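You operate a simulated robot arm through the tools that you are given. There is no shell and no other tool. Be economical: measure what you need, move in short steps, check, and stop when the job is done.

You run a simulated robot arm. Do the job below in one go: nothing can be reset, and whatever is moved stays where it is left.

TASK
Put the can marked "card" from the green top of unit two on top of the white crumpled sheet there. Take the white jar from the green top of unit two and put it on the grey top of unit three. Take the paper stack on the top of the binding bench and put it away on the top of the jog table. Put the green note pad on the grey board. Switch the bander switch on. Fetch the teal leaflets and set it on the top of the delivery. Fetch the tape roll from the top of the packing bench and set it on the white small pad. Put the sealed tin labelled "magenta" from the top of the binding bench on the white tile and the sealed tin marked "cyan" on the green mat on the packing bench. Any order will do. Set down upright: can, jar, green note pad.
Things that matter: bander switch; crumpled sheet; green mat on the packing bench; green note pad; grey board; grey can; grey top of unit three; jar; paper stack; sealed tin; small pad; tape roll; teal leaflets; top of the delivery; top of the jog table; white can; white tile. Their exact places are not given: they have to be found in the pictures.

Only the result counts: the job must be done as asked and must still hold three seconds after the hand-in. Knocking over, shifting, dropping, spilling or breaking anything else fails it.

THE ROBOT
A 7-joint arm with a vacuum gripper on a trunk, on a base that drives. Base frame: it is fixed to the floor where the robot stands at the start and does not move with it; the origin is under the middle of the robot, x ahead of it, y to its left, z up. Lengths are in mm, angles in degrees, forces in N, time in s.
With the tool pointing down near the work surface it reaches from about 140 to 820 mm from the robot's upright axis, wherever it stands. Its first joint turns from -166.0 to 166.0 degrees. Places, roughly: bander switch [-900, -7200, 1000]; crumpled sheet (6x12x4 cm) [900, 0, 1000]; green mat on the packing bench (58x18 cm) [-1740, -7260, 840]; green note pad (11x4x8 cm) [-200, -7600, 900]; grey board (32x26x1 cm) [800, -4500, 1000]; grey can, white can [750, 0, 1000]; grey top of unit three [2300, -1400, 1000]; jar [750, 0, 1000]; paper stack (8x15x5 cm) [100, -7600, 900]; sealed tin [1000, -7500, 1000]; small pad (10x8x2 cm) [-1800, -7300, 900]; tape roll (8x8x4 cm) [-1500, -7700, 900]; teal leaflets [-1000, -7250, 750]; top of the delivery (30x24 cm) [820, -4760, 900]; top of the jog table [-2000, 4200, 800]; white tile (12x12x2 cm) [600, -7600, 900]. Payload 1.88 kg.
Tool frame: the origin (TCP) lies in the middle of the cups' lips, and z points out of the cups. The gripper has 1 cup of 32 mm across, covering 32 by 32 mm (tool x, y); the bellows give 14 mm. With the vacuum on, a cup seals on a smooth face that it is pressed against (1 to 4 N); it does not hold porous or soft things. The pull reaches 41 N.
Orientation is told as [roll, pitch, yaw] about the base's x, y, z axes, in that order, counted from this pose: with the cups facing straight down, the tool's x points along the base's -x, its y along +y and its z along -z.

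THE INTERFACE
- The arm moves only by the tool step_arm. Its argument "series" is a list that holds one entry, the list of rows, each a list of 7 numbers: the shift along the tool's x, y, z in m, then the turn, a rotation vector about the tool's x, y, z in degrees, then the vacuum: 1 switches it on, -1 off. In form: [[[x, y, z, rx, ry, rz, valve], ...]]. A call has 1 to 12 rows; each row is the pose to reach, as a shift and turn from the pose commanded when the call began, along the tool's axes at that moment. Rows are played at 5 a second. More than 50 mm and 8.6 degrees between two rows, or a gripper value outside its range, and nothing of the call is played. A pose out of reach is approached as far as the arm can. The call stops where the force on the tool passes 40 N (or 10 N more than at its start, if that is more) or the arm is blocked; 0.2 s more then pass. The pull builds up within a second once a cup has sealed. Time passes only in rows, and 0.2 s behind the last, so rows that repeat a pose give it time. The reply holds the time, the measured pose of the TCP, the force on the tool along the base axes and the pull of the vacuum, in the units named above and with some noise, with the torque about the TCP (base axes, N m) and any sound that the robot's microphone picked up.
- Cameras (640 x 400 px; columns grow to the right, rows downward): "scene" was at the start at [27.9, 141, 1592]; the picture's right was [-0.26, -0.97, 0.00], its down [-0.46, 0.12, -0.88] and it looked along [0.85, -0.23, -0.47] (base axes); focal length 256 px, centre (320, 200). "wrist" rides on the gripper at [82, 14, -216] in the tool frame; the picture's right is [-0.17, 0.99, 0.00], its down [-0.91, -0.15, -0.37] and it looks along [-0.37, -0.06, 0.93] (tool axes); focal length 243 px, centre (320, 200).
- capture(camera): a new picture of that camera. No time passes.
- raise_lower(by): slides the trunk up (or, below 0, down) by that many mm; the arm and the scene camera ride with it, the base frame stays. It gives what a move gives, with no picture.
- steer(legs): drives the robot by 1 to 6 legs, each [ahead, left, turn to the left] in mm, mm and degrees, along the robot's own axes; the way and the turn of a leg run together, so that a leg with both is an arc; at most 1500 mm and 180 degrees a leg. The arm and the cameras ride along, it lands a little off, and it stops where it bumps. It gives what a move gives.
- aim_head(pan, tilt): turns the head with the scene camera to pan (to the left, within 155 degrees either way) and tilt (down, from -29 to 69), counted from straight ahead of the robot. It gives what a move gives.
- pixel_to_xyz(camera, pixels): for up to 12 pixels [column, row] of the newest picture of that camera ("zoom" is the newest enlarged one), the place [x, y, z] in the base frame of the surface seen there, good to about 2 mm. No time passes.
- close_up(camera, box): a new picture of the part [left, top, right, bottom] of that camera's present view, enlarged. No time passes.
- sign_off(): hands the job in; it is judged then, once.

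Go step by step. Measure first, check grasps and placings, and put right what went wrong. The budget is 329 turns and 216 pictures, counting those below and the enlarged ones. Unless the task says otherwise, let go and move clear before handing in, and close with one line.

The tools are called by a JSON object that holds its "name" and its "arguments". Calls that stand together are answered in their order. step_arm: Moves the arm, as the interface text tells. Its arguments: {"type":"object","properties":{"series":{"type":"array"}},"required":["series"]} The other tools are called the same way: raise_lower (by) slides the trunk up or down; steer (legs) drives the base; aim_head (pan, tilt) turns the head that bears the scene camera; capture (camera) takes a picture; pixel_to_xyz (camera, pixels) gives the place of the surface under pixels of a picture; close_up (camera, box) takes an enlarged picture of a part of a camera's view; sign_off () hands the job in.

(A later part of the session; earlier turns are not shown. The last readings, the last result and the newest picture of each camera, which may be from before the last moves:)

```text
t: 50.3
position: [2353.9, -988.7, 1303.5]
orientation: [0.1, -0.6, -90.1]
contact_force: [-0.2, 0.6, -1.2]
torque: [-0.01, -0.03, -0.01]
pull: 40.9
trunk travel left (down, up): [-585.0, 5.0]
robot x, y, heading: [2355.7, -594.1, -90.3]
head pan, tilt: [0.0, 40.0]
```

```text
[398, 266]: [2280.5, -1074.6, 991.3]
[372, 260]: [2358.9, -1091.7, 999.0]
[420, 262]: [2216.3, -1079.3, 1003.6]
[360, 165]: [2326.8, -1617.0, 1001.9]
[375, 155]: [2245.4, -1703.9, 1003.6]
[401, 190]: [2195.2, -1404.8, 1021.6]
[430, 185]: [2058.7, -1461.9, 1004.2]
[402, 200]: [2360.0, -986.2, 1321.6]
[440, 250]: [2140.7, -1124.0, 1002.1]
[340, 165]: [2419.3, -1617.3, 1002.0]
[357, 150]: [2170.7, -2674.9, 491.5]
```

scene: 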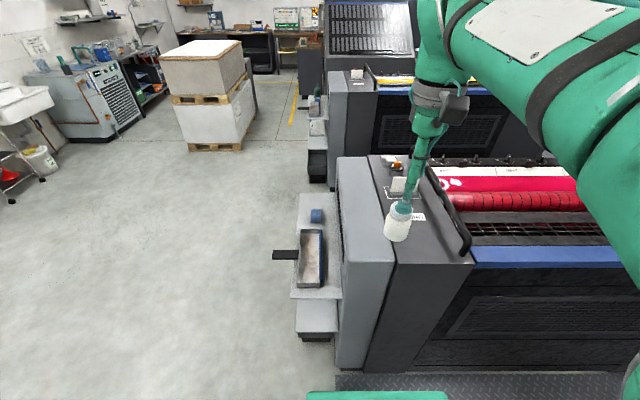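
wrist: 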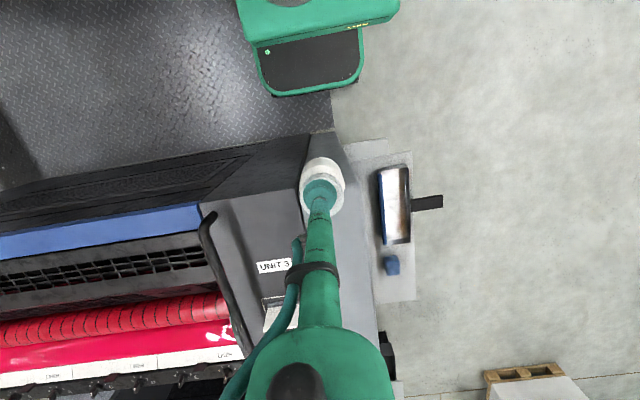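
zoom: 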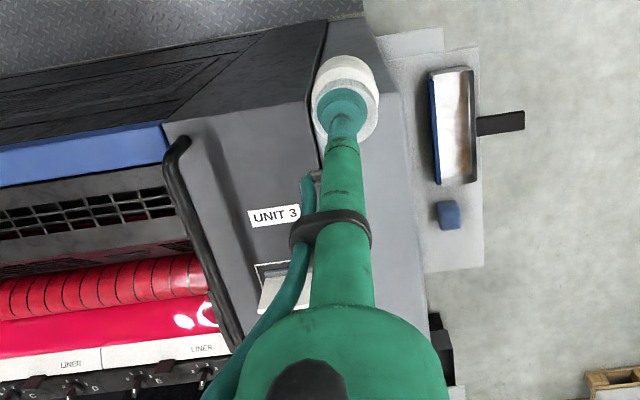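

Light cover: x≈2290–2420; dark top: x≈2060–2280, both at z≈1003.5. The clear light-grey cover, nearest to the stated (2300,-1400), is where I'll set the jar: at about (2325,-1290). Moving out over it and lowering.

{"name": "step_arm", "arguments": {"series": [[[-0.03, -0.005, 0.03, 0, 0, 0, 1], [-0.06, -0.01, 0.06, 0, 0, 0, 1], [-0.09, -0.015, 0.09, 0, 0, 0, 1], [-0.125, -0.02, 0.12, 0, 0, 0, 1], [-0.165, -0.025, 0.14, 0, 0, 0, 1], [-0.21, -0.03, 0.16, 0, 0, 0, 1], [-0.255, -0.03, 0.17, 0, 0, 0, 1], [-0.3, -0.03, 0.18, 0, 0, 0, 1], [-0.3, -0.03, 0.19, 0, 0, 0, 1]]]}}

{"name": "capture", "arguments": {"camera": "wrist"}}

{"name": "close_up", "arguments": {"camera": "scene", "box": [310, 130, 470, 280]}}

```text
t: 52.3
position: [2324.4, -1290.8, 1113.8]
orientation: [0.1, -0.6, -90.1]
contact_force: [1.1, -0.2, -0.7]
torque: [0.02, 0.02, -0.01]
pull: 40.3
trunk travel left (down, up): [-585.0, 5.0]
robot x, y, heading: [2355.5, -593.2, -90.0]
head pan, tilt: [0.0, 40.0]
```

```text
180 pictures are left
```

wrist: 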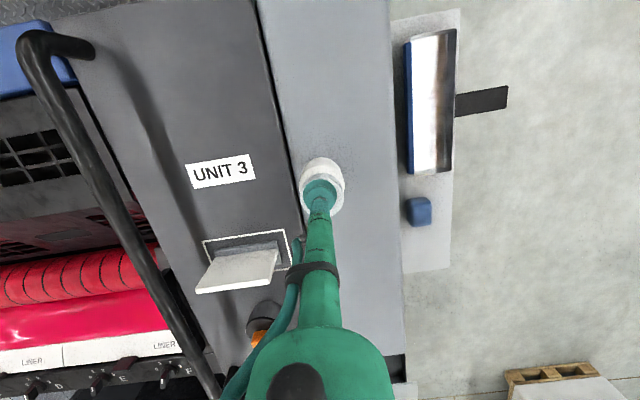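

```text
2.67 times, centred on (390, 205) of scene
```

zoom: 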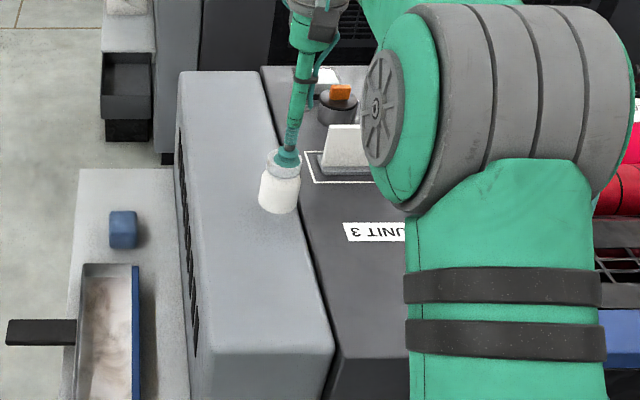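

The jar hangs over the grey cover. Lowering to contact.

{"name": "step_arm", "arguments": {"series": [[[0, 0, 0.02, 0, 0, 0, 1], [0, 0, 0.028, 0, 0, 0, 1], [0, 0, 0.031, 0, 0, 0, 1], [0, 0, 0.033, 0, 0, 0, 1], [0, 0, 0.034, 0, 0, 0, 1], [0, 0, 0.034, 0, 0, 0, 1]]]}}

```text
t: 53.7
position: [2324.9, -1291.3, 1080.9]
orientation: [0.0, -0.6, -90.2]
contact_force: [0.7, -0.5, -2.0]
torque: [0.0, 0.02, 0.03]
pull: 40.9
trunk travel left (down, up): [-585.0, 5.0]
robot x, y, heading: [2350.0, -593.9, -90.1]
head pan, tilt: [0.0, 40.0]
```

{"name": "step_arm", "arguments": {"series": [[[0, 0, 0.001, 0, 0, 0, 1], [0, 0, 0.002, 0, 0, 0, 1], [0, 0, 0.003, 0, 0, 0, 1], [0, 0, 0.003, 0, 0, 0, 1]]]}}

```text
t: 54.7
position: [2324.1, -1291.1, 1078.6]
orientation: [0.0, -0.6, -90.0]
contact_force: [-0.1, -0.3, 0.2]
torque: [0.0, 0.0, 0.0]
pull: 40.8
trunk travel left (down, up): [-585.0, 5.0]
robot x, y, heading: [2353.5, -597.1, -90.2]
head pan, tilt: [0.0, 40.0]
```

Just touching. One more millimetre, then release and rise.

{"name": "step_arm", "arguments": {"series": [[[0, 0, 0.001, 0, 0, 0, 1], [0, 0, 0.0015, 0, 0, 0, 1], [0, 0, 0.0015, 0, 0, 0, -1], [0, 0, 0.0, 0, 0, 0, -1], [0, 0, -0.002, 0, 0, 0, -1], [0, 0, -0.008, 0, 0, 0, -1], [0, 0, -0.016, 0, 0, 0, -1], [0, 0, -0.04, 0, 0, 0, -1], [0, 0, -0.07, 0, 0, 0, -1]]]}}

{"name": "close_up", "arguments": {"camera": "scene", "box": [310, 130, 470, 280]}}

{"name": "capture", "arguments": {"camera": "wrist"}}

```text
t: 56.7
position: [2324.2, -1290.4, 1149.5]
orientation: [0.1, -0.7, -90.1]
contact_force: [-0.7, -0.4, 0.4]
torque: [0.0, -0.02, 0.02]
pull: 0.1
trunk travel left (down, up): [-585.0, 5.0]
robot x, y, heading: [2350.2, -590.3, -90.3]
head pan, tilt: [0.0, 40.0]
```

```text
2.67 times, centred on (390, 205) of scene
```

zoom: 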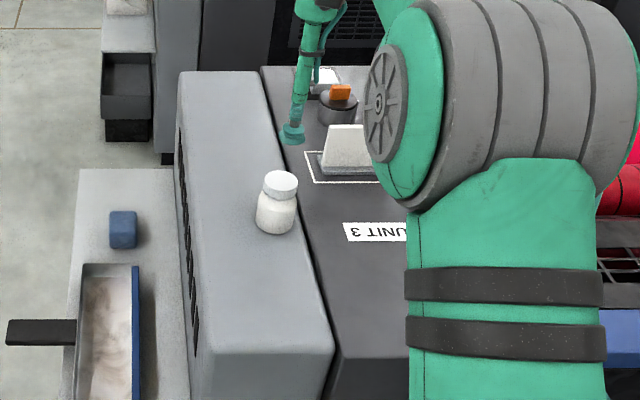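

```text
177 pictures are left
```

wrist: 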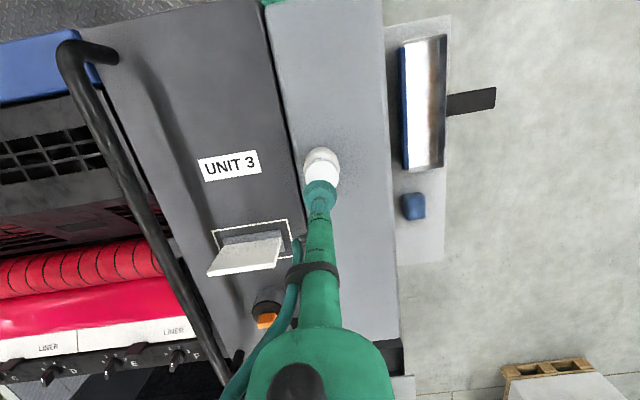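

The jar stands upright on the grey cover. I'll retract the arm, turn to face the aisle and drive back to the operator side.

{"name": "step_arm", "arguments": {"series": [[[0.035, 0, -0.02, 0, 0, 0, -1], [0.07, 0, -0.04, 0, 0, 0, -1], [0.11, 0, -0.06, 0, 0, 0, -1], [0.15, 0, -0.08, 0, 0, 0, -1], [0.19, 0, -0.1, 0, 0, 0, -1], [0.23, 0.01, -0.12, 0, 0, 0, -1], [0.265, 0.02, -0.15, 0, 0, 0, -1], [0.3, 0.03, -0.18, 0, 0, 0, -1]]]}}

{"name": "steer", "arguments": {"legs": [[0, 0, -90], [1400, 0, 0], [1300, 0, 0]]}}

{"name": "aim_head", "arguments": {"pan": 80, "tilt": 15}}

{"name": "capture", "arguments": {"camera": "scene"}}

```text
t: 58.5
position: [2353.6, -987.9, 1327.9]
orientation: [0.1, -0.6, -90.1]
contact_force: [0.8, 0.3, 0.4]
torque: [0.0, -0.02, -0.05]
pull: 0.0
trunk travel left (down, up): [-585.0, 5.0]
robot x, y, heading: [2353.5, -596.5, -90.3]
head pan, tilt: [0.0, 40.0]
```

```text
t: 75.4
position: [-722.6, -597.1, 1326.1]
orientation: [0.1, -0.7, -179.7]
contact_force: [0.2, -0.5, 0.9]
torque: [0.05, -0.01, 0.0]
pull: 0.2
trunk travel left (down, up): [-585.0, 5.0]
robot x, y, heading: [-330.5, -592.9, -179.7]
head pan, tilt: [0.0, 40.0]
```

```text
t: 76.9
position: [-723.8, -595.9, 1325.6]
orientation: [0.0, -0.6, -179.8]
contact_force: [0.7, -0.1, -0.7]
torque: [0.01, -0.02, -0.02]
pull: 0.1
trunk travel left (down, up): [-585.0, 5.0]
robot x, y, heading: [-326.1, -597.5, -180.0]
head pan, tilt: [80.0, 15.0]
```

```text
176 pictures are left
```

scene: 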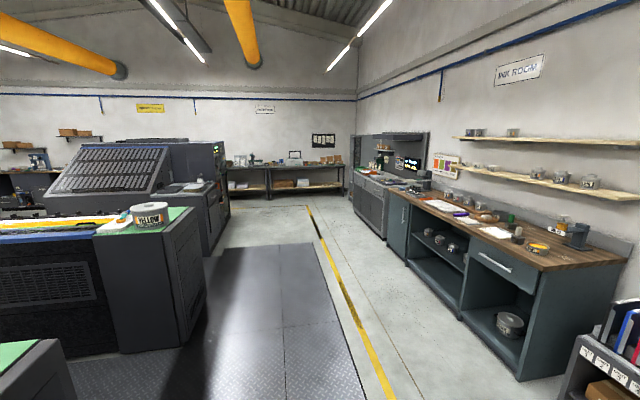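

The lane along x≈-330 is clear toward the benches at the far wall. I'll turn left and drive down it.

{"name": "steer", "arguments": {"legs": [[0, 0, 90], [1500, 0, 0], [1500, 0, 0], [1200, 0, 0]]}}

{"name": "aim_head", "arguments": {"pan": 15, "tilt": 20}}

{"name": "capture", "arguments": {"camera": "scene"}}

{"name": "aim_head", "arguments": {"pan": 75, "tilt": 30}}

{"name": "capture", "arguments": {"camera": "scene"}}

```text
t: 100.9
position: [-189.3, -5189.4, 1327.0]
orientation: [0.1, -0.7, -87.9]
contact_force: [-0.6, 0.5, 0.7]
torque: [-0.02, -0.02, 0.01]
pull: 0.0
trunk travel left (down, up): [-585.0, 5.0]
robot x, y, heading: [-204.3, -4797.3, -88.0]
head pan, tilt: [80.0, 15.0]
```

```text
t: 102.3
position: [-188.6, -5189.5, 1326.2]
orientation: [0.2, -0.6, -88.0]
contact_force: [0.2, 0.0, 0.3]
torque: [0.0, 0.02, 0.0]
pull: 0.0
trunk travel left (down, up): [-585.0, 5.0]
robot x, y, heading: [-201.7, -4795.1, -88.1]
head pan, tilt: [15.0, 20.0]
```

```text
175 pictures are left
```

scene: 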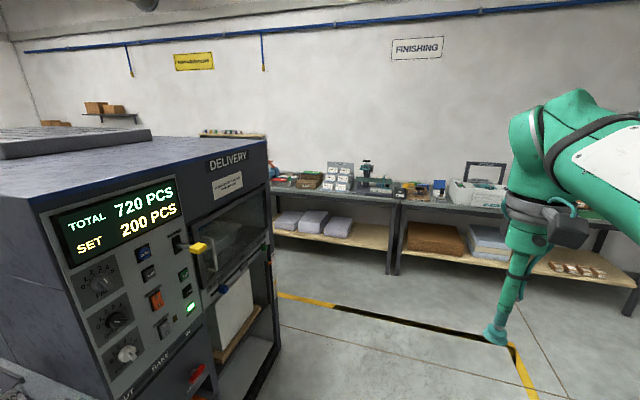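

```text
t: 103.6
position: [-187.7, -5188.8, 1326.8]
orientation: [0.1, -0.6, -87.9]
contact_force: [0.2, 0.2, 0.0]
torque: [0.01, -0.02, -0.02]
pull: 0.0
trunk travel left (down, up): [-585.0, 5.0]
robot x, y, heading: [-199.8, -4796.4, -88.0]
head pan, tilt: [75.0, 30.0]
```

```text
174 pictures are left
```

scene: 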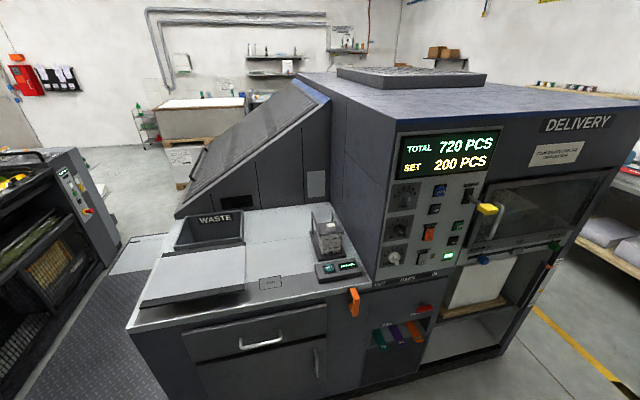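

This is the delivery: a side table with a grey board at (195,275), a waste tray, a box and buttons. Measure these.

{"name": "pixel_to_xyz", "arguments": {"camera": "scene", "pixels": [[195, 275], [142, 303], [165, 250], [243, 250], [237, 290], [280, 220], [270, 270], [340, 290], [300, 240], [250, 300], [330, 235], [160, 320]]}}

{"name": "close_up", "arguments": {"camera": "scene", "box": [110, 190, 390, 370]}}

```text
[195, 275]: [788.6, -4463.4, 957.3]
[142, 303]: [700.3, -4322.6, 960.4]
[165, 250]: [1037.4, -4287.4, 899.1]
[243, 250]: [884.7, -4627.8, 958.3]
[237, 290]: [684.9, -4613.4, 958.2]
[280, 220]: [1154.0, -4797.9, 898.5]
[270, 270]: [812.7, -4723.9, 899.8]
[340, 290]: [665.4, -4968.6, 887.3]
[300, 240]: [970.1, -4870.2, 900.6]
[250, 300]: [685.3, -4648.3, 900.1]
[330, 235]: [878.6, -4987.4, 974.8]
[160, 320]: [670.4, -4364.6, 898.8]
```

```text
2.22 times, centred on (250, 280) of scene
```

zoom: 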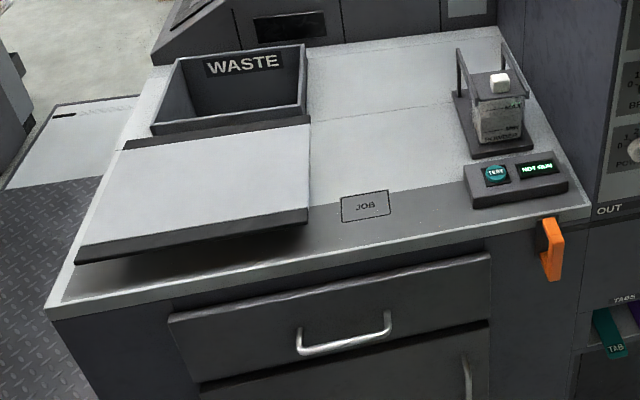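

Grey board at about (790,-4470, z 958), delivery top region about (820,-4760, z 900). Now on to the benches at the wall.

{"name": "steer", "arguments": {"legs": [[1300, 0, -2]]}}

{"name": "aim_head", "arguments": {"pan": 35, "tilt": 25}}

{"name": "capture", "arguments": {"camera": "scene"}}

{"name": "aim_head", "arguments": {"pan": -60, "tilt": 25}}

{"name": "capture", "arguments": {"camera": "scene"}}

```text
t: 110.1
position: [-191.5, -6495.8, 1328.0]
orientation: [0.1, -0.5, -90.6]
contact_force: [0.3, -1.0, 0.2]
torque: [-0.01, 0.0, -0.02]
pull: 0.0
trunk travel left (down, up): [-585.0, 5.0]
robot x, y, heading: [-187.1, -6097.9, -90.9]
head pan, tilt: [75.0, 30.0]
```

```text
t: 111.2
position: [-192.2, -6495.2, 1325.9]
orientation: [0.1, -0.7, -90.6]
contact_force: [-0.2, 0.3, -0.2]
torque: [0.0, 0.01, -0.02]
pull: 0.0
trunk travel left (down, up): [-585.0, 5.0]
robot x, y, heading: [-188.6, -6099.8, -90.4]
head pan, tilt: [35.0, 25.0]
```

```text
172 pictures are left
```

scene: 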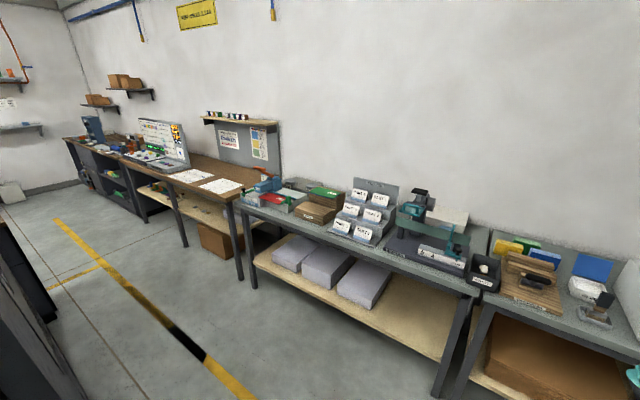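

```text
t: 112.9
position: [-191.9, -6496.1, 1326.9]
orientation: [0.1, -0.6, -90.7]
contact_force: [0.2, -0.2, 0.1]
torque: [0.02, -0.01, 0.01]
pull: 0.0
trunk travel left (down, up): [-585.0, 5.0]
robot x, y, heading: [-188.6, -6098.9, -90.6]
head pan, tilt: [-60.0, 25.0]
```

```text
171 pictures are left
```

scene: 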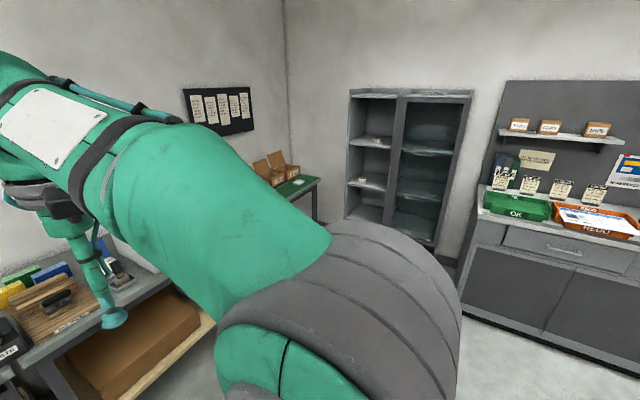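

Benches line the wall. I'll drive closer and zoom in on the items.

{"name": "steer", "arguments": {"legs": [[450, 0, 0]]}}

{"name": "aim_head", "arguments": {"pan": 35, "tilt": 35}}

{"name": "capture", "arguments": {"camera": "scene"}}

{"name": "capture", "arguments": {"camera": "wrist"}}

```text
t: 115.6
position: [-198.1, -6944.7, 1326.9]
orientation: [0.1, -0.5, -90.6]
contact_force: [0.0, 0.5, 0.3]
torque: [0.02, 0.0, 0.02]
pull: 0.0
trunk travel left (down, up): [-585.0, 5.0]
robot x, y, heading: [-193.2, -6547.0, -90.9]
head pan, tilt: [-60.0, 25.0]
```

```text
t: 117.3
position: [-196.9, -6944.8, 1325.2]
orientation: [0.1, -0.6, -90.6]
contact_force: [-0.5, 0.4, -0.8]
torque: [-0.02, -0.02, 0.02]
pull: 0.1
trunk travel left (down, up): [-585.0, 5.0]
robot x, y, heading: [-192.3, -6547.4, -90.6]
head pan, tilt: [35.0, 35.0]
```

```text
170 pictures are left
```

scene: 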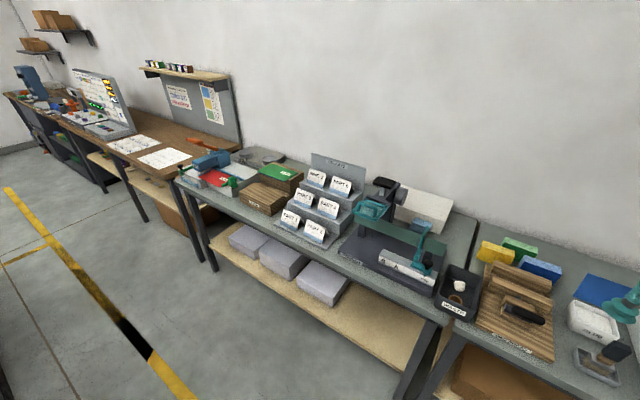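

```text
169 pictures are left
```

wrist: 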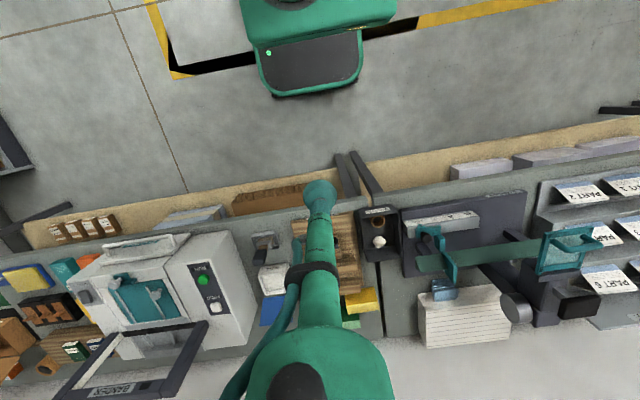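

Zoom into three parts of this view.

{"name": "close_up", "arguments": {"camera": "scene", "box": [170, 130, 380, 260]}}

{"name": "close_up", "arguments": {"camera": "scene", "box": [330, 170, 640, 390]}}

{"name": "close_up", "arguments": {"camera": "wrist", "box": [0, 180, 320, 400]}}

```text
3.05 times, centred on (275, 195) of scene
```

zoom: 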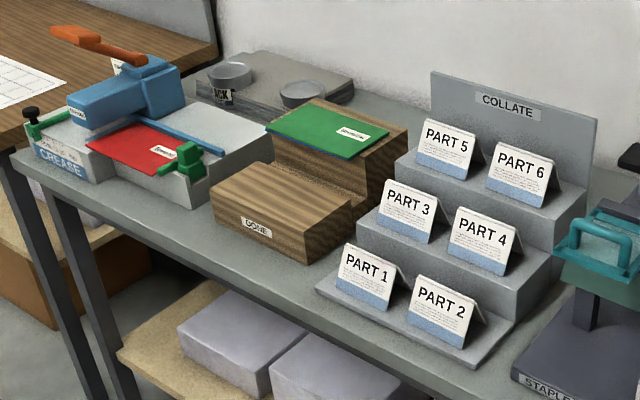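

```text
1.82 times, centred on (485, 280) of scene
```

zoom: 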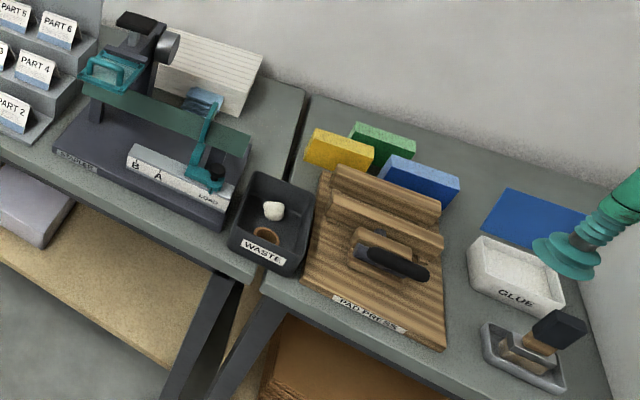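

```text
1.82 times, centred on (160, 290) of wrist
```

zoom: 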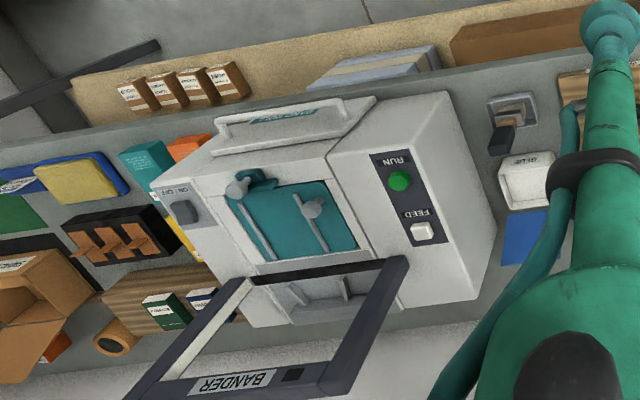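

The green pad stands behind the wooden pad press, the paper stack behind the stapler, and tins stand behind the DONE block. Measure from the scene.

{"name": "pixel_to_xyz", "arguments": {"camera": "scene", "pixels": [[520, 246], [522, 256], [495, 252], [428, 208], [425, 215], [250, 154], [273, 160], [280, 173], [440, 330], [440, 200], [585, 320], [240, 150]]}}

{"name": "close_up", "arguments": {"camera": "scene", "box": [170, 130, 310, 210]}}

{"name": "close_up", "arguments": {"camera": "scene", "box": [380, 170, 580, 290]}}

```text
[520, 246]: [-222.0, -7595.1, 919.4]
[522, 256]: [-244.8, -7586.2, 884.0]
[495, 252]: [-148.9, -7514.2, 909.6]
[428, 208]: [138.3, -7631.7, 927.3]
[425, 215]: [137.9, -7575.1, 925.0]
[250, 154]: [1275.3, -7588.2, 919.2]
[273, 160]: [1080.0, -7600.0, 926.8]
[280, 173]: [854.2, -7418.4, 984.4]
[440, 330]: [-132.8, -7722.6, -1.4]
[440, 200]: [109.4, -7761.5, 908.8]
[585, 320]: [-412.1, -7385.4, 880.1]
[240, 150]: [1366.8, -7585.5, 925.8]
```

```text
4.57 times, centred on (240, 170) of scene
```

zoom: 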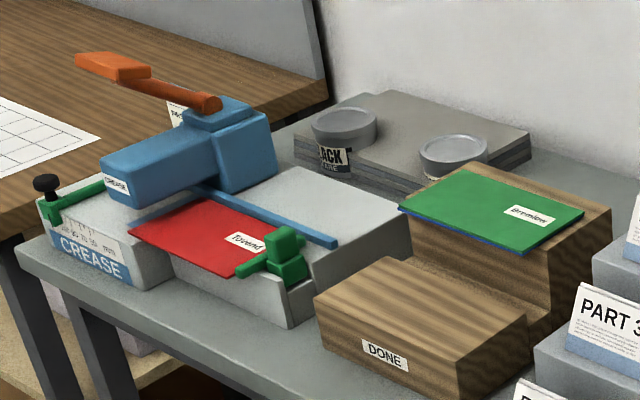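

```text
3.20 times, centred on (480, 230) of scene
```

zoom: 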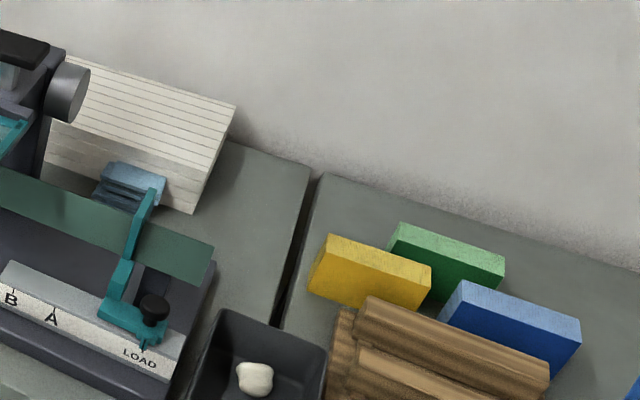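

The tins stand at x≈1080 and 1280. I'll slide left along the bench to view that part from nearer.

{"name": "pixel_to_xyz", "arguments": {"camera": "scene", "pixels": [[215, 205], [430, 305], [300, 248], [450, 345]]}}

{"name": "steer", "arguments": {"legs": [[0, 1050, 0.6]]}}

{"name": "aim_head", "arguments": {"pan": 15, "tilt": 40}}

{"name": "capture", "arguments": {"camera": "scene"}}

{"name": "capture", "arguments": {"camera": "wrist"}}

```text
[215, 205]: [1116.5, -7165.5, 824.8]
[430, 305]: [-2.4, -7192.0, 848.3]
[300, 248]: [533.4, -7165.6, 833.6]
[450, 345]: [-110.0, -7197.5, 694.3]
```

```text
t: 122.8
position: [869.1, -6949.7, 1326.5]
orientation: [0.1, -0.6, -89.9]
contact_force: [-0.6, -0.2, -0.1]
torque: [0.0, 0.0, 0.02]
pull: 0.0
trunk travel left (down, up): [-585.0, 5.0]
robot x, y, heading: [869.4, -6552.2, -90.0]
head pan, tilt: [35.0, 35.0]
```

```text
t: 123.6
position: [868.8, -6950.4, 1326.7]
orientation: [0.0, -0.6, -89.9]
contact_force: [0.3, 0.4, 0.3]
torque: [0.02, 0.02, -0.05]
pull: 0.1
trunk travel left (down, up): [-585.0, 5.0]
robot x, y, heading: [867.0, -6555.9, -89.9]
head pan, tilt: [15.0, 40.0]
```

```text
163 pictures are left
```

scene: 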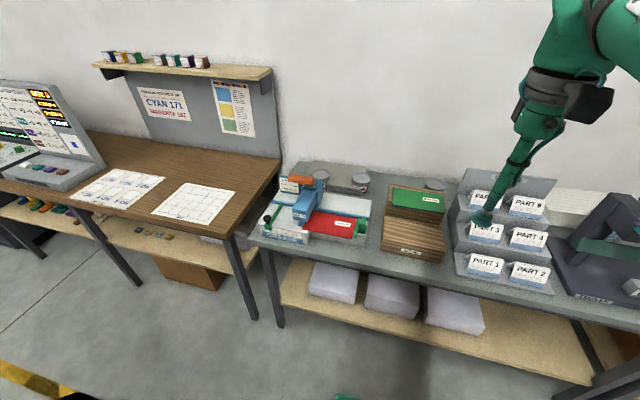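

```text
162 pictures are left
```

wrist: 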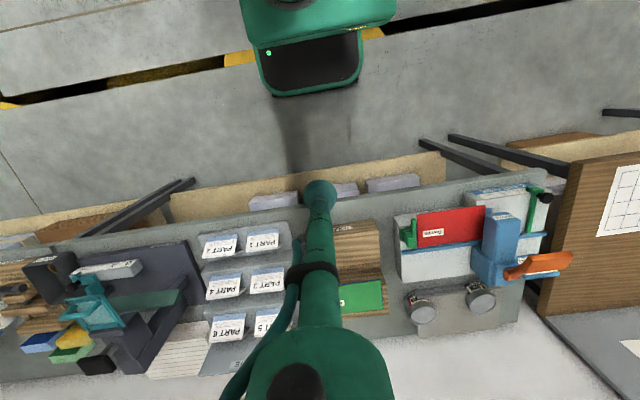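

Three tin tops appear at (320,177), (360,181) and (435,185). Zoom to read.

{"name": "close_up", "arguments": {"camera": "scene", "box": [290, 150, 480, 270]}}

{"name": "close_up", "arguments": {"camera": "wrist", "box": [380, 200, 580, 340]}}

{"name": "close_up", "arguments": {"camera": "wrist", "box": [140, 210, 320, 390]}}

```text
3.33 times, centred on (385, 210) of scene
```

zoom: 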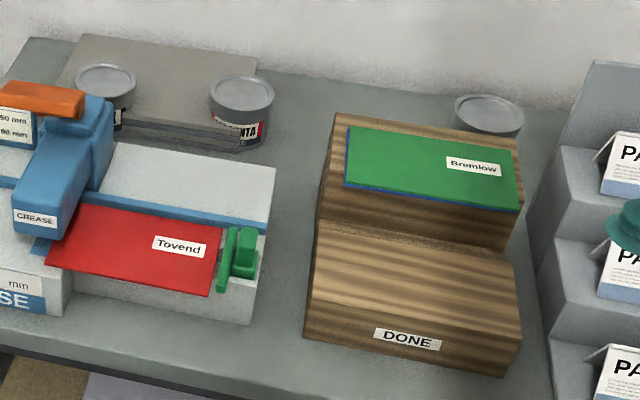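

```text
2.86 times, centred on (480, 270) of wrist
```

zoom: 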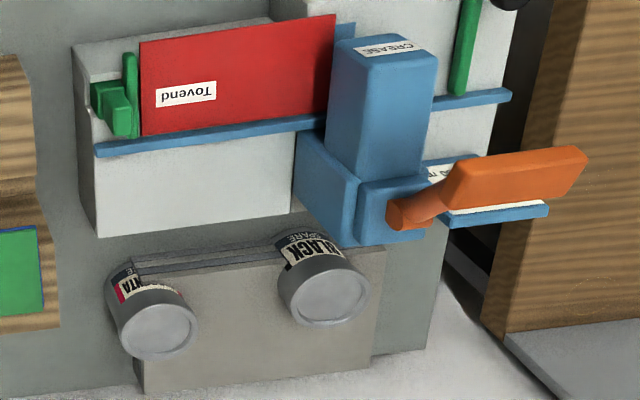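

```text
2.22 times, centred on (230, 300) of wrist
```

zoom: 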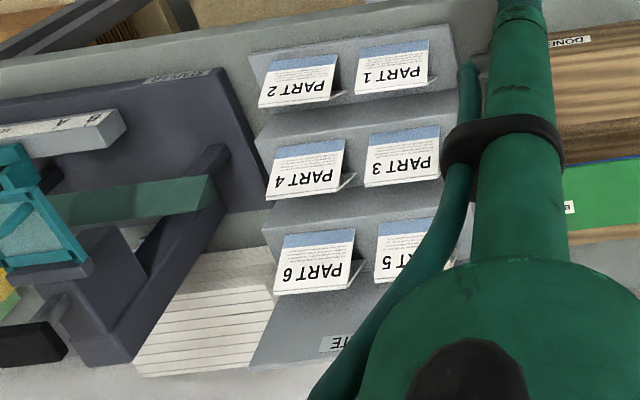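

The magenta tin is the middle one; a third tin stands behind the DONE block. I'll drive 230 nearer and look down from the wrist further over the bench.

{"name": "steer", "arguments": {"legs": [[230, 0, 0]]}}

{"name": "aim_head", "arguments": {"pan": 0, "tilt": 45}}

{"name": "capture", "arguments": {"camera": "scene"}}

{"name": "capture", "arguments": {"camera": "wrist"}}

```text
t: 125.3
position: [868.9, -7178.8, 1325.4]
orientation: [0.0, -0.6, -90.0]
contact_force: [0.5, -0.7, 0.3]
torque: [0.03, -0.01, -0.02]
pull: 0.1
trunk travel left (down, up): [-585.0, 5.0]
robot x, y, heading: [865.2, -6782.8, -90.2]
head pan, tilt: [15.0, 40.0]
```

```text
t: 126.1
position: [868.7, -7179.5, 1327.1]
orientation: [0.1, -0.6, -89.8]
contact_force: [-0.3, -0.3, -0.2]
torque: [0.01, -0.03, 0.02]
pull: 0.0
trunk travel left (down, up): [-585.0, 5.0]
robot x, y, heading: [866.2, -6784.0, -90.0]
head pan, tilt: [0.0, 45.0]
```

```text
158 pictures are left
```

scene: 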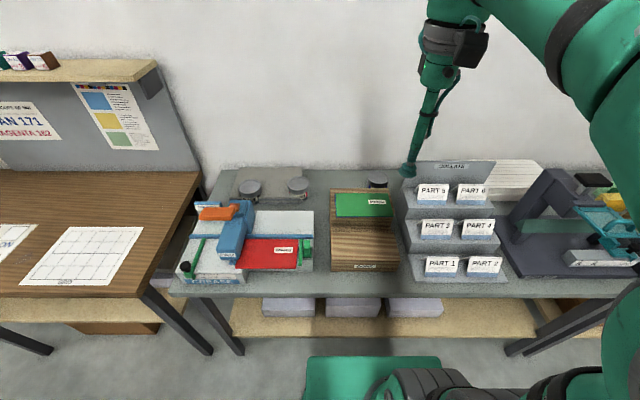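

```text
157 pictures are left
```

wrist: 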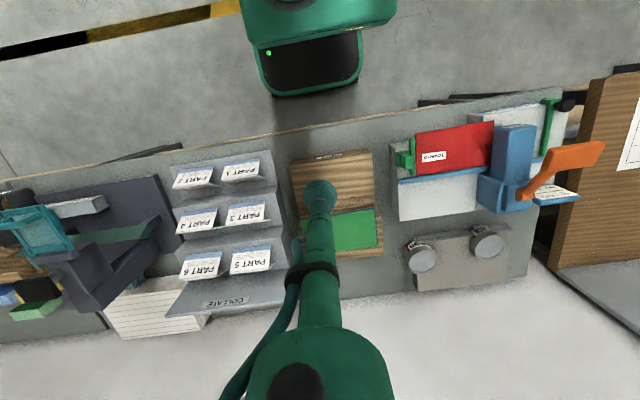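

{"name": "pixel_to_xyz", "arguments": {"camera": "scene", "pixels": [[378, 181], [298, 185], [250, 188], [440, 163], [510, 178], [490, 190], [540, 172], [297, 196], [340, 180], [315, 200], [405, 250], [320, 260]]}}

{"name": "close_up", "arguments": {"camera": "scene", "box": [330, 150, 560, 290]}}

{"name": "close_up", "arguments": {"camera": "wrist", "box": [90, 140, 310, 350]}}

```text
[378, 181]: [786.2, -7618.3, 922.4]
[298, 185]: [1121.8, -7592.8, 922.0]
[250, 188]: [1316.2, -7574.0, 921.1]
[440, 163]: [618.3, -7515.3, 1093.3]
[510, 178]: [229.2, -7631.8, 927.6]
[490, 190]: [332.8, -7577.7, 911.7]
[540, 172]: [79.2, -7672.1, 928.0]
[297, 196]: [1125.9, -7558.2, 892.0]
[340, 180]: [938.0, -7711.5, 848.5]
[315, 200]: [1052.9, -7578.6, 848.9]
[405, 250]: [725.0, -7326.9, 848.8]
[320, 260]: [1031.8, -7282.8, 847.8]
```

```text
2.78 times, centred on (445, 220) of scene
```

zoom: 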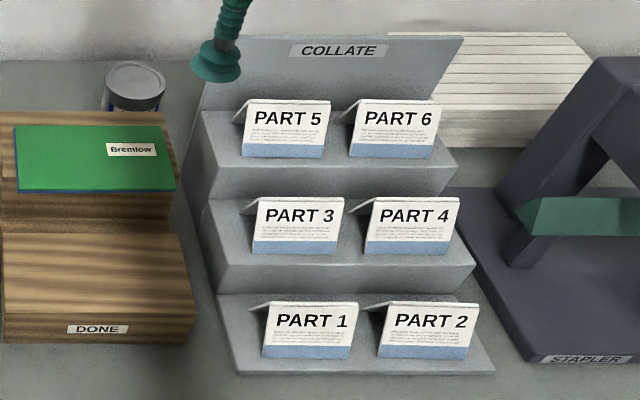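

```text
1.90 times, centred on (200, 245) of wrist
```

zoom: 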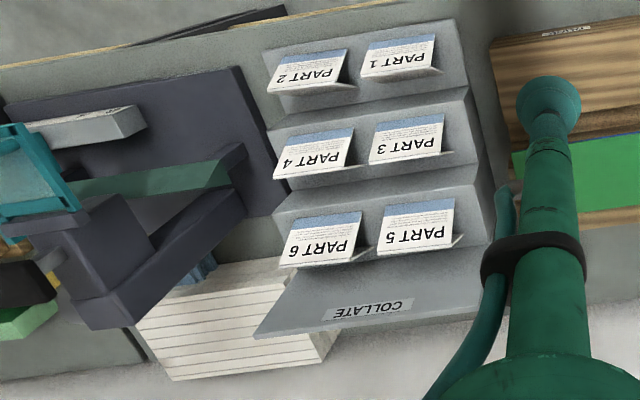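

The third tin is at (786,-7625), its label hidden; the tile must be behind the collate rack. I'll slide right to x≈650 and stretch the wrist camera over the rack.

{"name": "steer", "arguments": {"legs": [[50, -200, 0]]}}

{"name": "step_arm", "arguments": {"series": [[[-0.045, 0, 0, 0, 0, 0, -1], [-0.09, 0, 0, 0, 0, 0, -1], [-0.135, 0, 0, 0, 0, 0, -1], [-0.18, 0, 0, 0, 0, 0, -1], [-0.225, 0, 0, 0, 0, 0, -1], [-0.26, 0, 0.01, 0, 0, 0, -1]]]}}

{"name": "capture", "arguments": {"camera": "wrist"}}

```text
t: 127.7
position: [670.1, -7227.7, 1326.5]
orientation: [0.1, -0.5, -89.8]
contact_force: [0.2, 0.1, 0.4]
torque: [0.02, 0.0, 0.0]
pull: 0.1
trunk travel left (down, up): [-585.0, 5.0]
robot x, y, heading: [670.1, -6835.1, -89.9]
head pan, tilt: [0.0, 45.0]
```

```text
t: 129.1
position: [670.9, -7491.7, 1317.8]
orientation: [0.0, -0.5, -89.8]
contact_force: [-0.1, 0.6, 0.4]
torque: [0.01, -0.01, 0.01]
pull: 0.0
trunk travel left (down, up): [-585.0, 5.0]
robot x, y, heading: [668.5, -6833.1, -89.7]
head pan, tilt: [0.0, 45.0]
```

```text
154 pictures are left
```

wrist: 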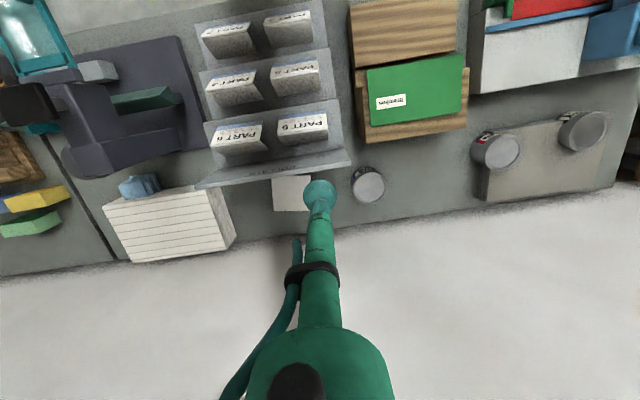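

Now the white tile shows at (292,193) behind the rack, the third tin at (368,184), and the paper block at (165,225). Zoom and measure.

{"name": "close_up", "arguments": {"camera": "wrist", "box": [90, 140, 410, 280]}}

{"name": "pixel_to_xyz", "arguments": {"camera": "wrist", "pixels": [[276, 182], [276, 208], [303, 180], [290, 195], [368, 187], [353, 187], [384, 185], [368, 201], [498, 152], [495, 135], [582, 133], [350, 160]]}}

{"name": "pixel_to_xyz", "arguments": {"camera": "wrist", "pixels": [[105, 208], [205, 190], [130, 260], [225, 240], [235, 237], [165, 225], [138, 185], [170, 206], [220, 215], [40, 195], [30, 220], [150, 195]]}}

```text
2.00 times, centred on (250, 210) of wrist
```

zoom: 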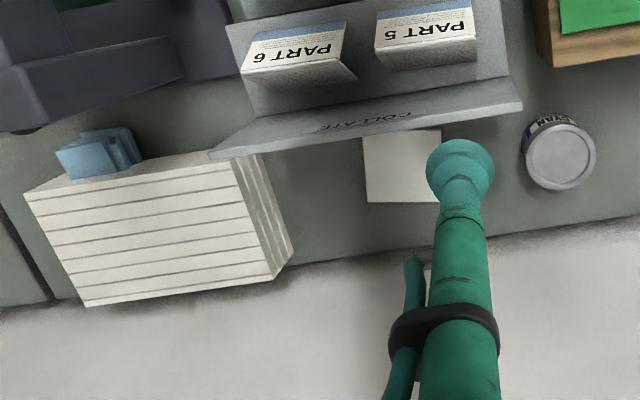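

```text
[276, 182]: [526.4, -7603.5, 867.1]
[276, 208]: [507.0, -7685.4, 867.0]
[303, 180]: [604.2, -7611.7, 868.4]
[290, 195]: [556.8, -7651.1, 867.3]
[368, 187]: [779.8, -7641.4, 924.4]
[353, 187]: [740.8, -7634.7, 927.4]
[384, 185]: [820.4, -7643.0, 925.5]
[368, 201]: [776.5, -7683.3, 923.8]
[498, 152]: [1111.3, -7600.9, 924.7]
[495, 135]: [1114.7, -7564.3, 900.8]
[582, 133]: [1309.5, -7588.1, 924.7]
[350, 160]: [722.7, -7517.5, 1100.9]
```

```text
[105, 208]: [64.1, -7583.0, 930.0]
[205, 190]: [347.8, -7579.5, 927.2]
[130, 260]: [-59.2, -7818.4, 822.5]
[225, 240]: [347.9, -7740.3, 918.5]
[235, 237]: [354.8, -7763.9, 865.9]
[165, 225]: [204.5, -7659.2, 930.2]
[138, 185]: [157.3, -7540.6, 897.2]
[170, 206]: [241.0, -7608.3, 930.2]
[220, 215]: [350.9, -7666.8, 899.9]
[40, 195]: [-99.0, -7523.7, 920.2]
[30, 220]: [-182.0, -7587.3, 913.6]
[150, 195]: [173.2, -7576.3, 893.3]
```

The big ruled block is 29×18×8 cm, so not the 8×15×5 stack; I'll look for that later. First read the third tin's label.

{"name": "close_up", "arguments": {"camera": "wrist", "box": [340, 150, 400, 210]}}

{"name": "close_up", "arguments": {"camera": "wrist", "box": [460, 100, 620, 200]}}

{"name": "close_up", "arguments": {"camera": "wrist", "box": [90, 160, 240, 270]}}

```text
6.67 times, centred on (370, 180) of wrist
```

zoom: 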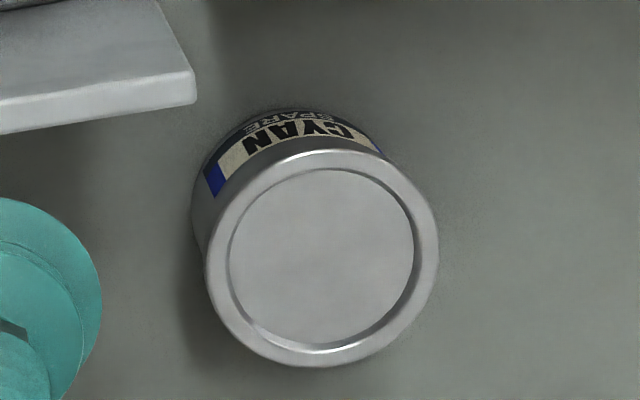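

```text
4.00 times, centred on (540, 150) of wrist
```

zoom: 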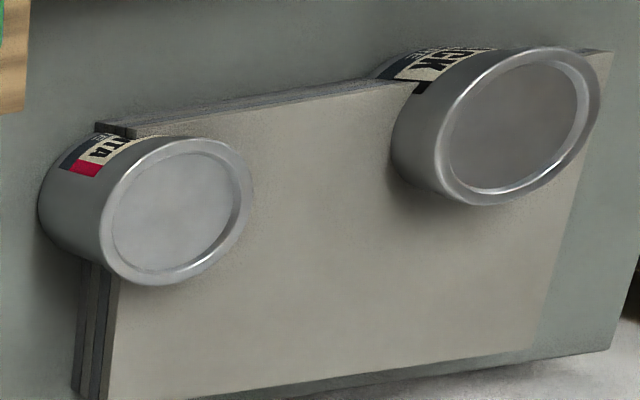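

```text
3.64 times, centred on (165, 215) of wrist
```

zoom: 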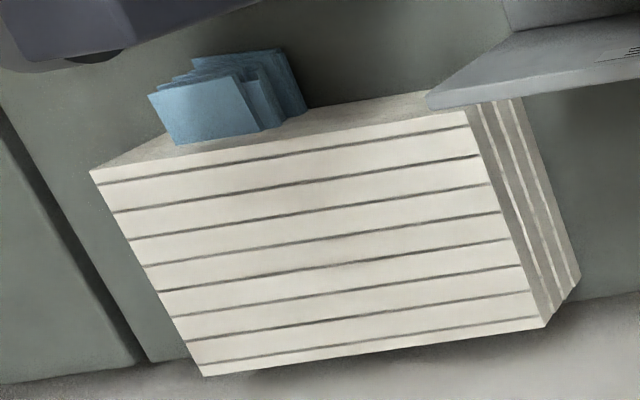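

Third tin reads CYAN. I'll retract, slide left for the magenta tin and measure the base–bench clearance.

{"name": "step_arm", "arguments": {"series": [[[0.045, 0, 0, 0, 0, 0, -1], [0.09, 0, 0, 0, 0, 0, -1], [0.135, 0, 0, 0, 0, 0, -1], [0.18, 0, 0, 0, 0, 0, -1], [0.225, 0, 0, 0, 0, 0, -1], [0.26, 0, 0, 0, 0, 0, -1]]]}}

{"name": "steer", "arguments": {"legs": [[0, 420, 0]]}}

{"name": "capture", "arguments": {"camera": "wrist"}}

{"name": "pixel_to_xyz", "arguments": {"camera": "wrist", "pixels": [[275, 92], [350, 85], [310, 96], [310, 60], [310, 130], [310, 150], [400, 120]]}}

```text
t: 130.5
position: [670.1, -7227.4, 1315.8]
orientation: [0.1, -0.5, -89.8]
contact_force: [0.7, -0.8, 0.2]
torque: [-0.06, 0.06, -0.01]
pull: 0.1
trunk travel left (down, up): [-585.0, 5.0]
robot x, y, heading: [668.6, -6831.2, -89.9]
head pan, tilt: [0.0, 45.0]
```

```text
t: 133.1
position: [1091.0, -7228.8, 1315.0]
orientation: [0.1, -0.6, -89.8]
contact_force: [0.2, -0.3, 0.1]
torque: [-0.01, -0.01, -0.01]
pull: 0.1
trunk travel left (down, up): [-585.0, 5.0]
robot x, y, heading: [1091.7, -6832.2, -89.7]
head pan, tilt: [0.0, 45.0]
```

```text
149 pictures are left
```

wrist: 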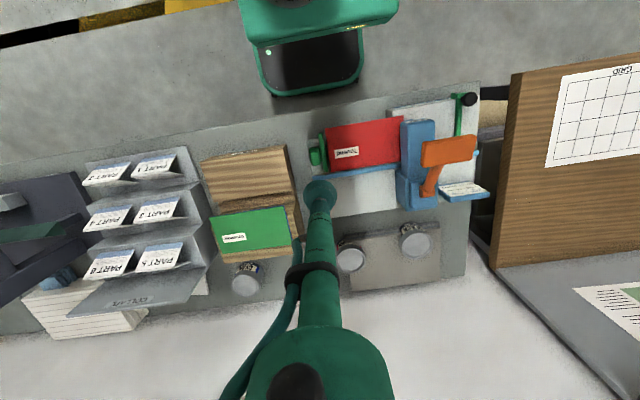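

```text
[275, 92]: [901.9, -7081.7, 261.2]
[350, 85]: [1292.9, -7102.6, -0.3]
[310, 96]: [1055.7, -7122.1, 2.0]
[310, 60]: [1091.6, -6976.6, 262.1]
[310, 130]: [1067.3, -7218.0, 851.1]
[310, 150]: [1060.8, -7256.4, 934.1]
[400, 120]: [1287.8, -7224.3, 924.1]
```

Base front is 250 mm ahead of the axis; the gap to the bench edge is ~85 mm. I'll go 40 closer and move the cup over the magenta tin.

{"name": "steer", "arguments": {"legs": [[40, 0, 0]]}}

{"name": "step_arm", "arguments": {"series": [[[-0.035, 0, 0.03, 0, 0, 0, -1], [-0.07, 0.005, 0.06, 0, 0, 0, -1], [-0.105, 0.01, 0.09, 0, 0, 0, -1], [-0.14, 0.015, 0.12, 0, 0, 0, -1], [-0.175, 0.02, 0.15, 0, 0, 0, -1], [-0.21, 0.02, 0.18, 0, 0, 0, -1], [-0.245, 0.02, 0.21, 0, 0, 0, -1], [-0.28, 0.02, 0.24, 0, 0, 0, -1], [-0.31, 0.02, 0.27, 0, 0, 0, -1]]]}}

{"name": "capture", "arguments": {"camera": "wrist"}}

```text
t: 134.0
position: [1089.3, -7270.1, 1316.1]
orientation: [0.0, -0.4, -89.8]
contact_force: [-0.6, -0.2, 0.7]
torque: [0.05, 0.02, 0.01]
pull: 0.1
trunk travel left (down, up): [-585.0, 5.0]
robot x, y, heading: [1090.5, -6870.8, -90.0]
head pan, tilt: [0.0, 45.0]
```

```text
t: 136.0
position: [1111.4, -7582.3, 1047.9]
orientation: [0.1, -0.6, -89.8]
contact_force: [-0.4, 0.0, 0.4]
torque: [0.01, -0.01, 0.0]
pull: 0.1
trunk travel left (down, up): [-585.0, 5.0]
robot x, y, heading: [1086.4, -6871.2, -90.0]
head pan, tilt: [0.0, 45.0]
```

```text
148 pictures are left
```

wrist: 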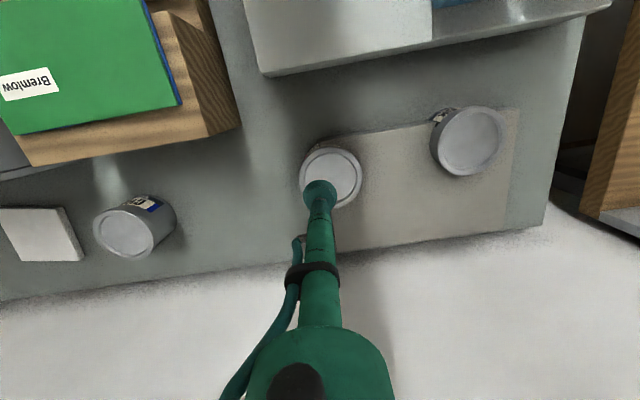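

Measure the tin rim and, at left, the tile's corners.

{"name": "pixel_to_xyz", "arguments": {"camera": "wrist", "pixels": [[300, 178], [361, 177], [330, 148], [340, 205], [345, 170], [318, 168], [2, 208], [66, 208], [83, 260], [25, 261], [135, 235], [40, 235]]}}

```text
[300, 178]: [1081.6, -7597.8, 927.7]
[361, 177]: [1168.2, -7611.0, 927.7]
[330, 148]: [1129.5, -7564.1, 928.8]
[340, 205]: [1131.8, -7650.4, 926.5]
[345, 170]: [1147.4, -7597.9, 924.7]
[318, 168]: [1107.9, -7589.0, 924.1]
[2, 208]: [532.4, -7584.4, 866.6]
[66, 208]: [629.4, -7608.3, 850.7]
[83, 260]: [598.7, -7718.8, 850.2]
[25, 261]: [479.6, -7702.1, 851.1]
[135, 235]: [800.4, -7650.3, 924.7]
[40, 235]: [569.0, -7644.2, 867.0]
```

Tin centre is (1125,-7607), lid at 924.5; tile centre ≈(556,-7653), z 867. Descend onto the tin.

{"name": "step_arm", "arguments": {"series": [[[-0.012, 0.007, 0.04, 0, 0, 0, -1], [-0.025, 0.014, 0.08, 0, 0, 0, -1], [-0.025, 0.014, 0.112, 0, 0, 0, 1], [-0.025, 0.014, 0.118, 0, 0, 0, 1], [-0.025, 0.014, 0.121, 0, 0, 0, 1], [-0.025, 0.014, 0.123, 0, 0, 0, 1], [-0.025, 0.014, 0.124, 0, 0, 0, 1], [-0.025, 0.014, 0.125, 0, 0, 0, 1], [-0.025, 0.014, 0.125, 0, 0, 0, 1], [-0.025, 0.014, 0.125, 0, 0, 0, 1]]]}}

```text
t: 138.2
position: [1127.3, -7606.4, 926.1]
orientation: [0.1, -0.7, -89.8]
contact_force: [5.2, 2.9, 15.2]
torque: [0.17, 0.07, -0.13]
pull: 41.5
trunk travel left (down, up): [-585.0, 5.0]
robot x, y, heading: [1090.6, -6876.6, -89.9]
head pan, tilt: [0.0, 45.0]
```

Sealed. Lift.

{"name": "step_arm", "arguments": {"series": [[[0, 0, -0.003, 0, 0, 0, 1], [0, 0, -0.01, 0, 0, 0, 1], [0, 0, -0.03, 0, 0, 0, 1], [0, 0, -0.06, 0, 0, 0, 1], [0, 0, -0.09, 0, 0, 0, 1], [0, 0, -0.09, 0, 0, 0, 1]]]}}

{"name": "capture", "arguments": {"camera": "wrist"}}

```text
t: 139.6
position: [1126.8, -7606.9, 1014.2]
orientation: [0.1, -0.6, -89.8]
contact_force: [0.2, 0.4, -4.4]
torque: [0.0, -0.02, 0.0]
pull: 40.8
trunk travel left (down, up): [-585.0, 5.0]
robot x, y, heading: [1089.3, -6874.0, -89.8]
head pan, tilt: [0.0, 45.0]
```

```text
147 pictures are left
```

wrist: 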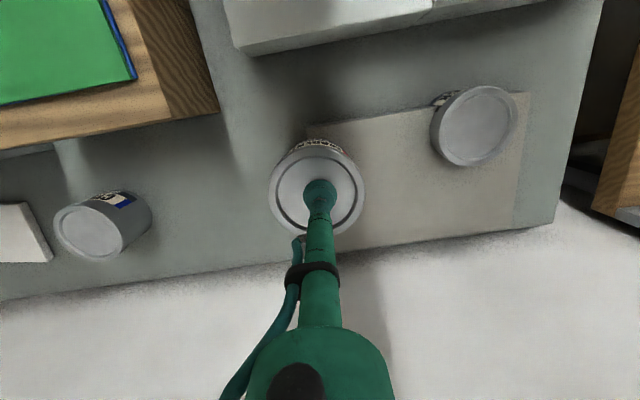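

Held (≈4 N). I'll raise to z≈1060 and y≈-7650, so the tin can travel behind the collate rack over the cyan tin.

{"name": "step_arm", "arguments": {"series": [[[-0.01, 0, -0.02, 0, 0, 0, 1], [-0.025, 0, -0.04, 0, 0, 0, 1], [-0.045, 0, -0.046, 0, 0, 0, 1], [-0.045, 0, -0.046, 0, 0, 0, 1]]]}}

```text
t: 140.6
position: [1126.0, -7652.0, 1059.0]
orientation: [0.1, -0.5, -89.9]
contact_force: [0.6, -0.8, -4.8]
torque: [0.02, -0.01, 0.0]
pull: 40.5
trunk travel left (down, up): [-585.0, 5.0]
robot x, y, heading: [1093.3, -6875.7, -89.8]
head pan, tilt: [0.0, 45.0]
```

In reach. Slide the base right 300 first and check.

{"name": "steer", "arguments": {"legs": [[0, -300, 0]]}}

{"name": "capture", "arguments": {"camera": "wrist"}}

{"name": "aim_head", "arguments": {"pan": -25, "tilt": 35}}

{"name": "capture", "arguments": {"camera": "scene"}}

```text
t: 142.7
position: [827.6, -7652.7, 1058.9]
orientation: [0.0, -0.6, -89.7]
contact_force: [-0.2, -0.6, -5.0]
torque: [0.0, -0.04, -0.04]
pull: 40.8
trunk travel left (down, up): [-585.0, 5.0]
robot x, y, heading: [788.8, -6874.5, -90.2]
head pan, tilt: [0.0, 45.0]
```

```text
146 pictures are left
```

wrist: 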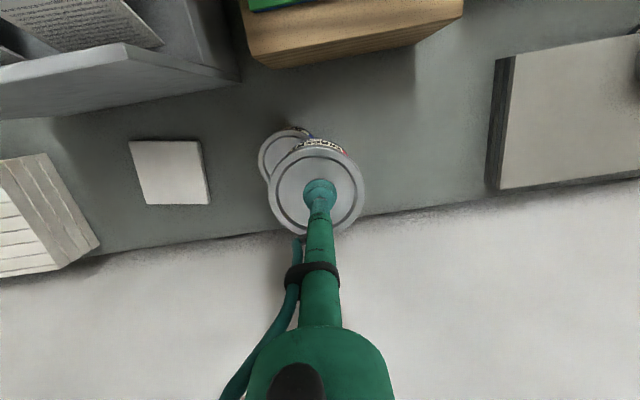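

```text
t: 143.5
position: [827.9, -7653.4, 1060.3]
orientation: [0.2, -0.5, -89.8]
contact_force: [-0.6, 0.6, -5.0]
torque: [0.03, -0.03, 0.01]
pull: 41.4
trunk travel left (down, up): [-585.0, 5.0]
robot x, y, heading: [793.7, -6873.9, -89.6]
head pan, tilt: [-25.0, 35.0]
```

```text
145 pictures are left
```

scene: 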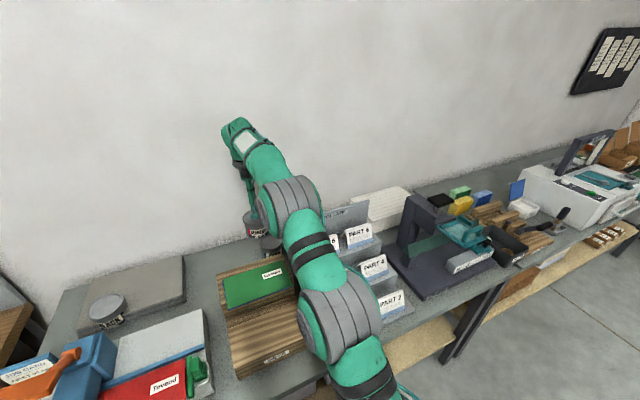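

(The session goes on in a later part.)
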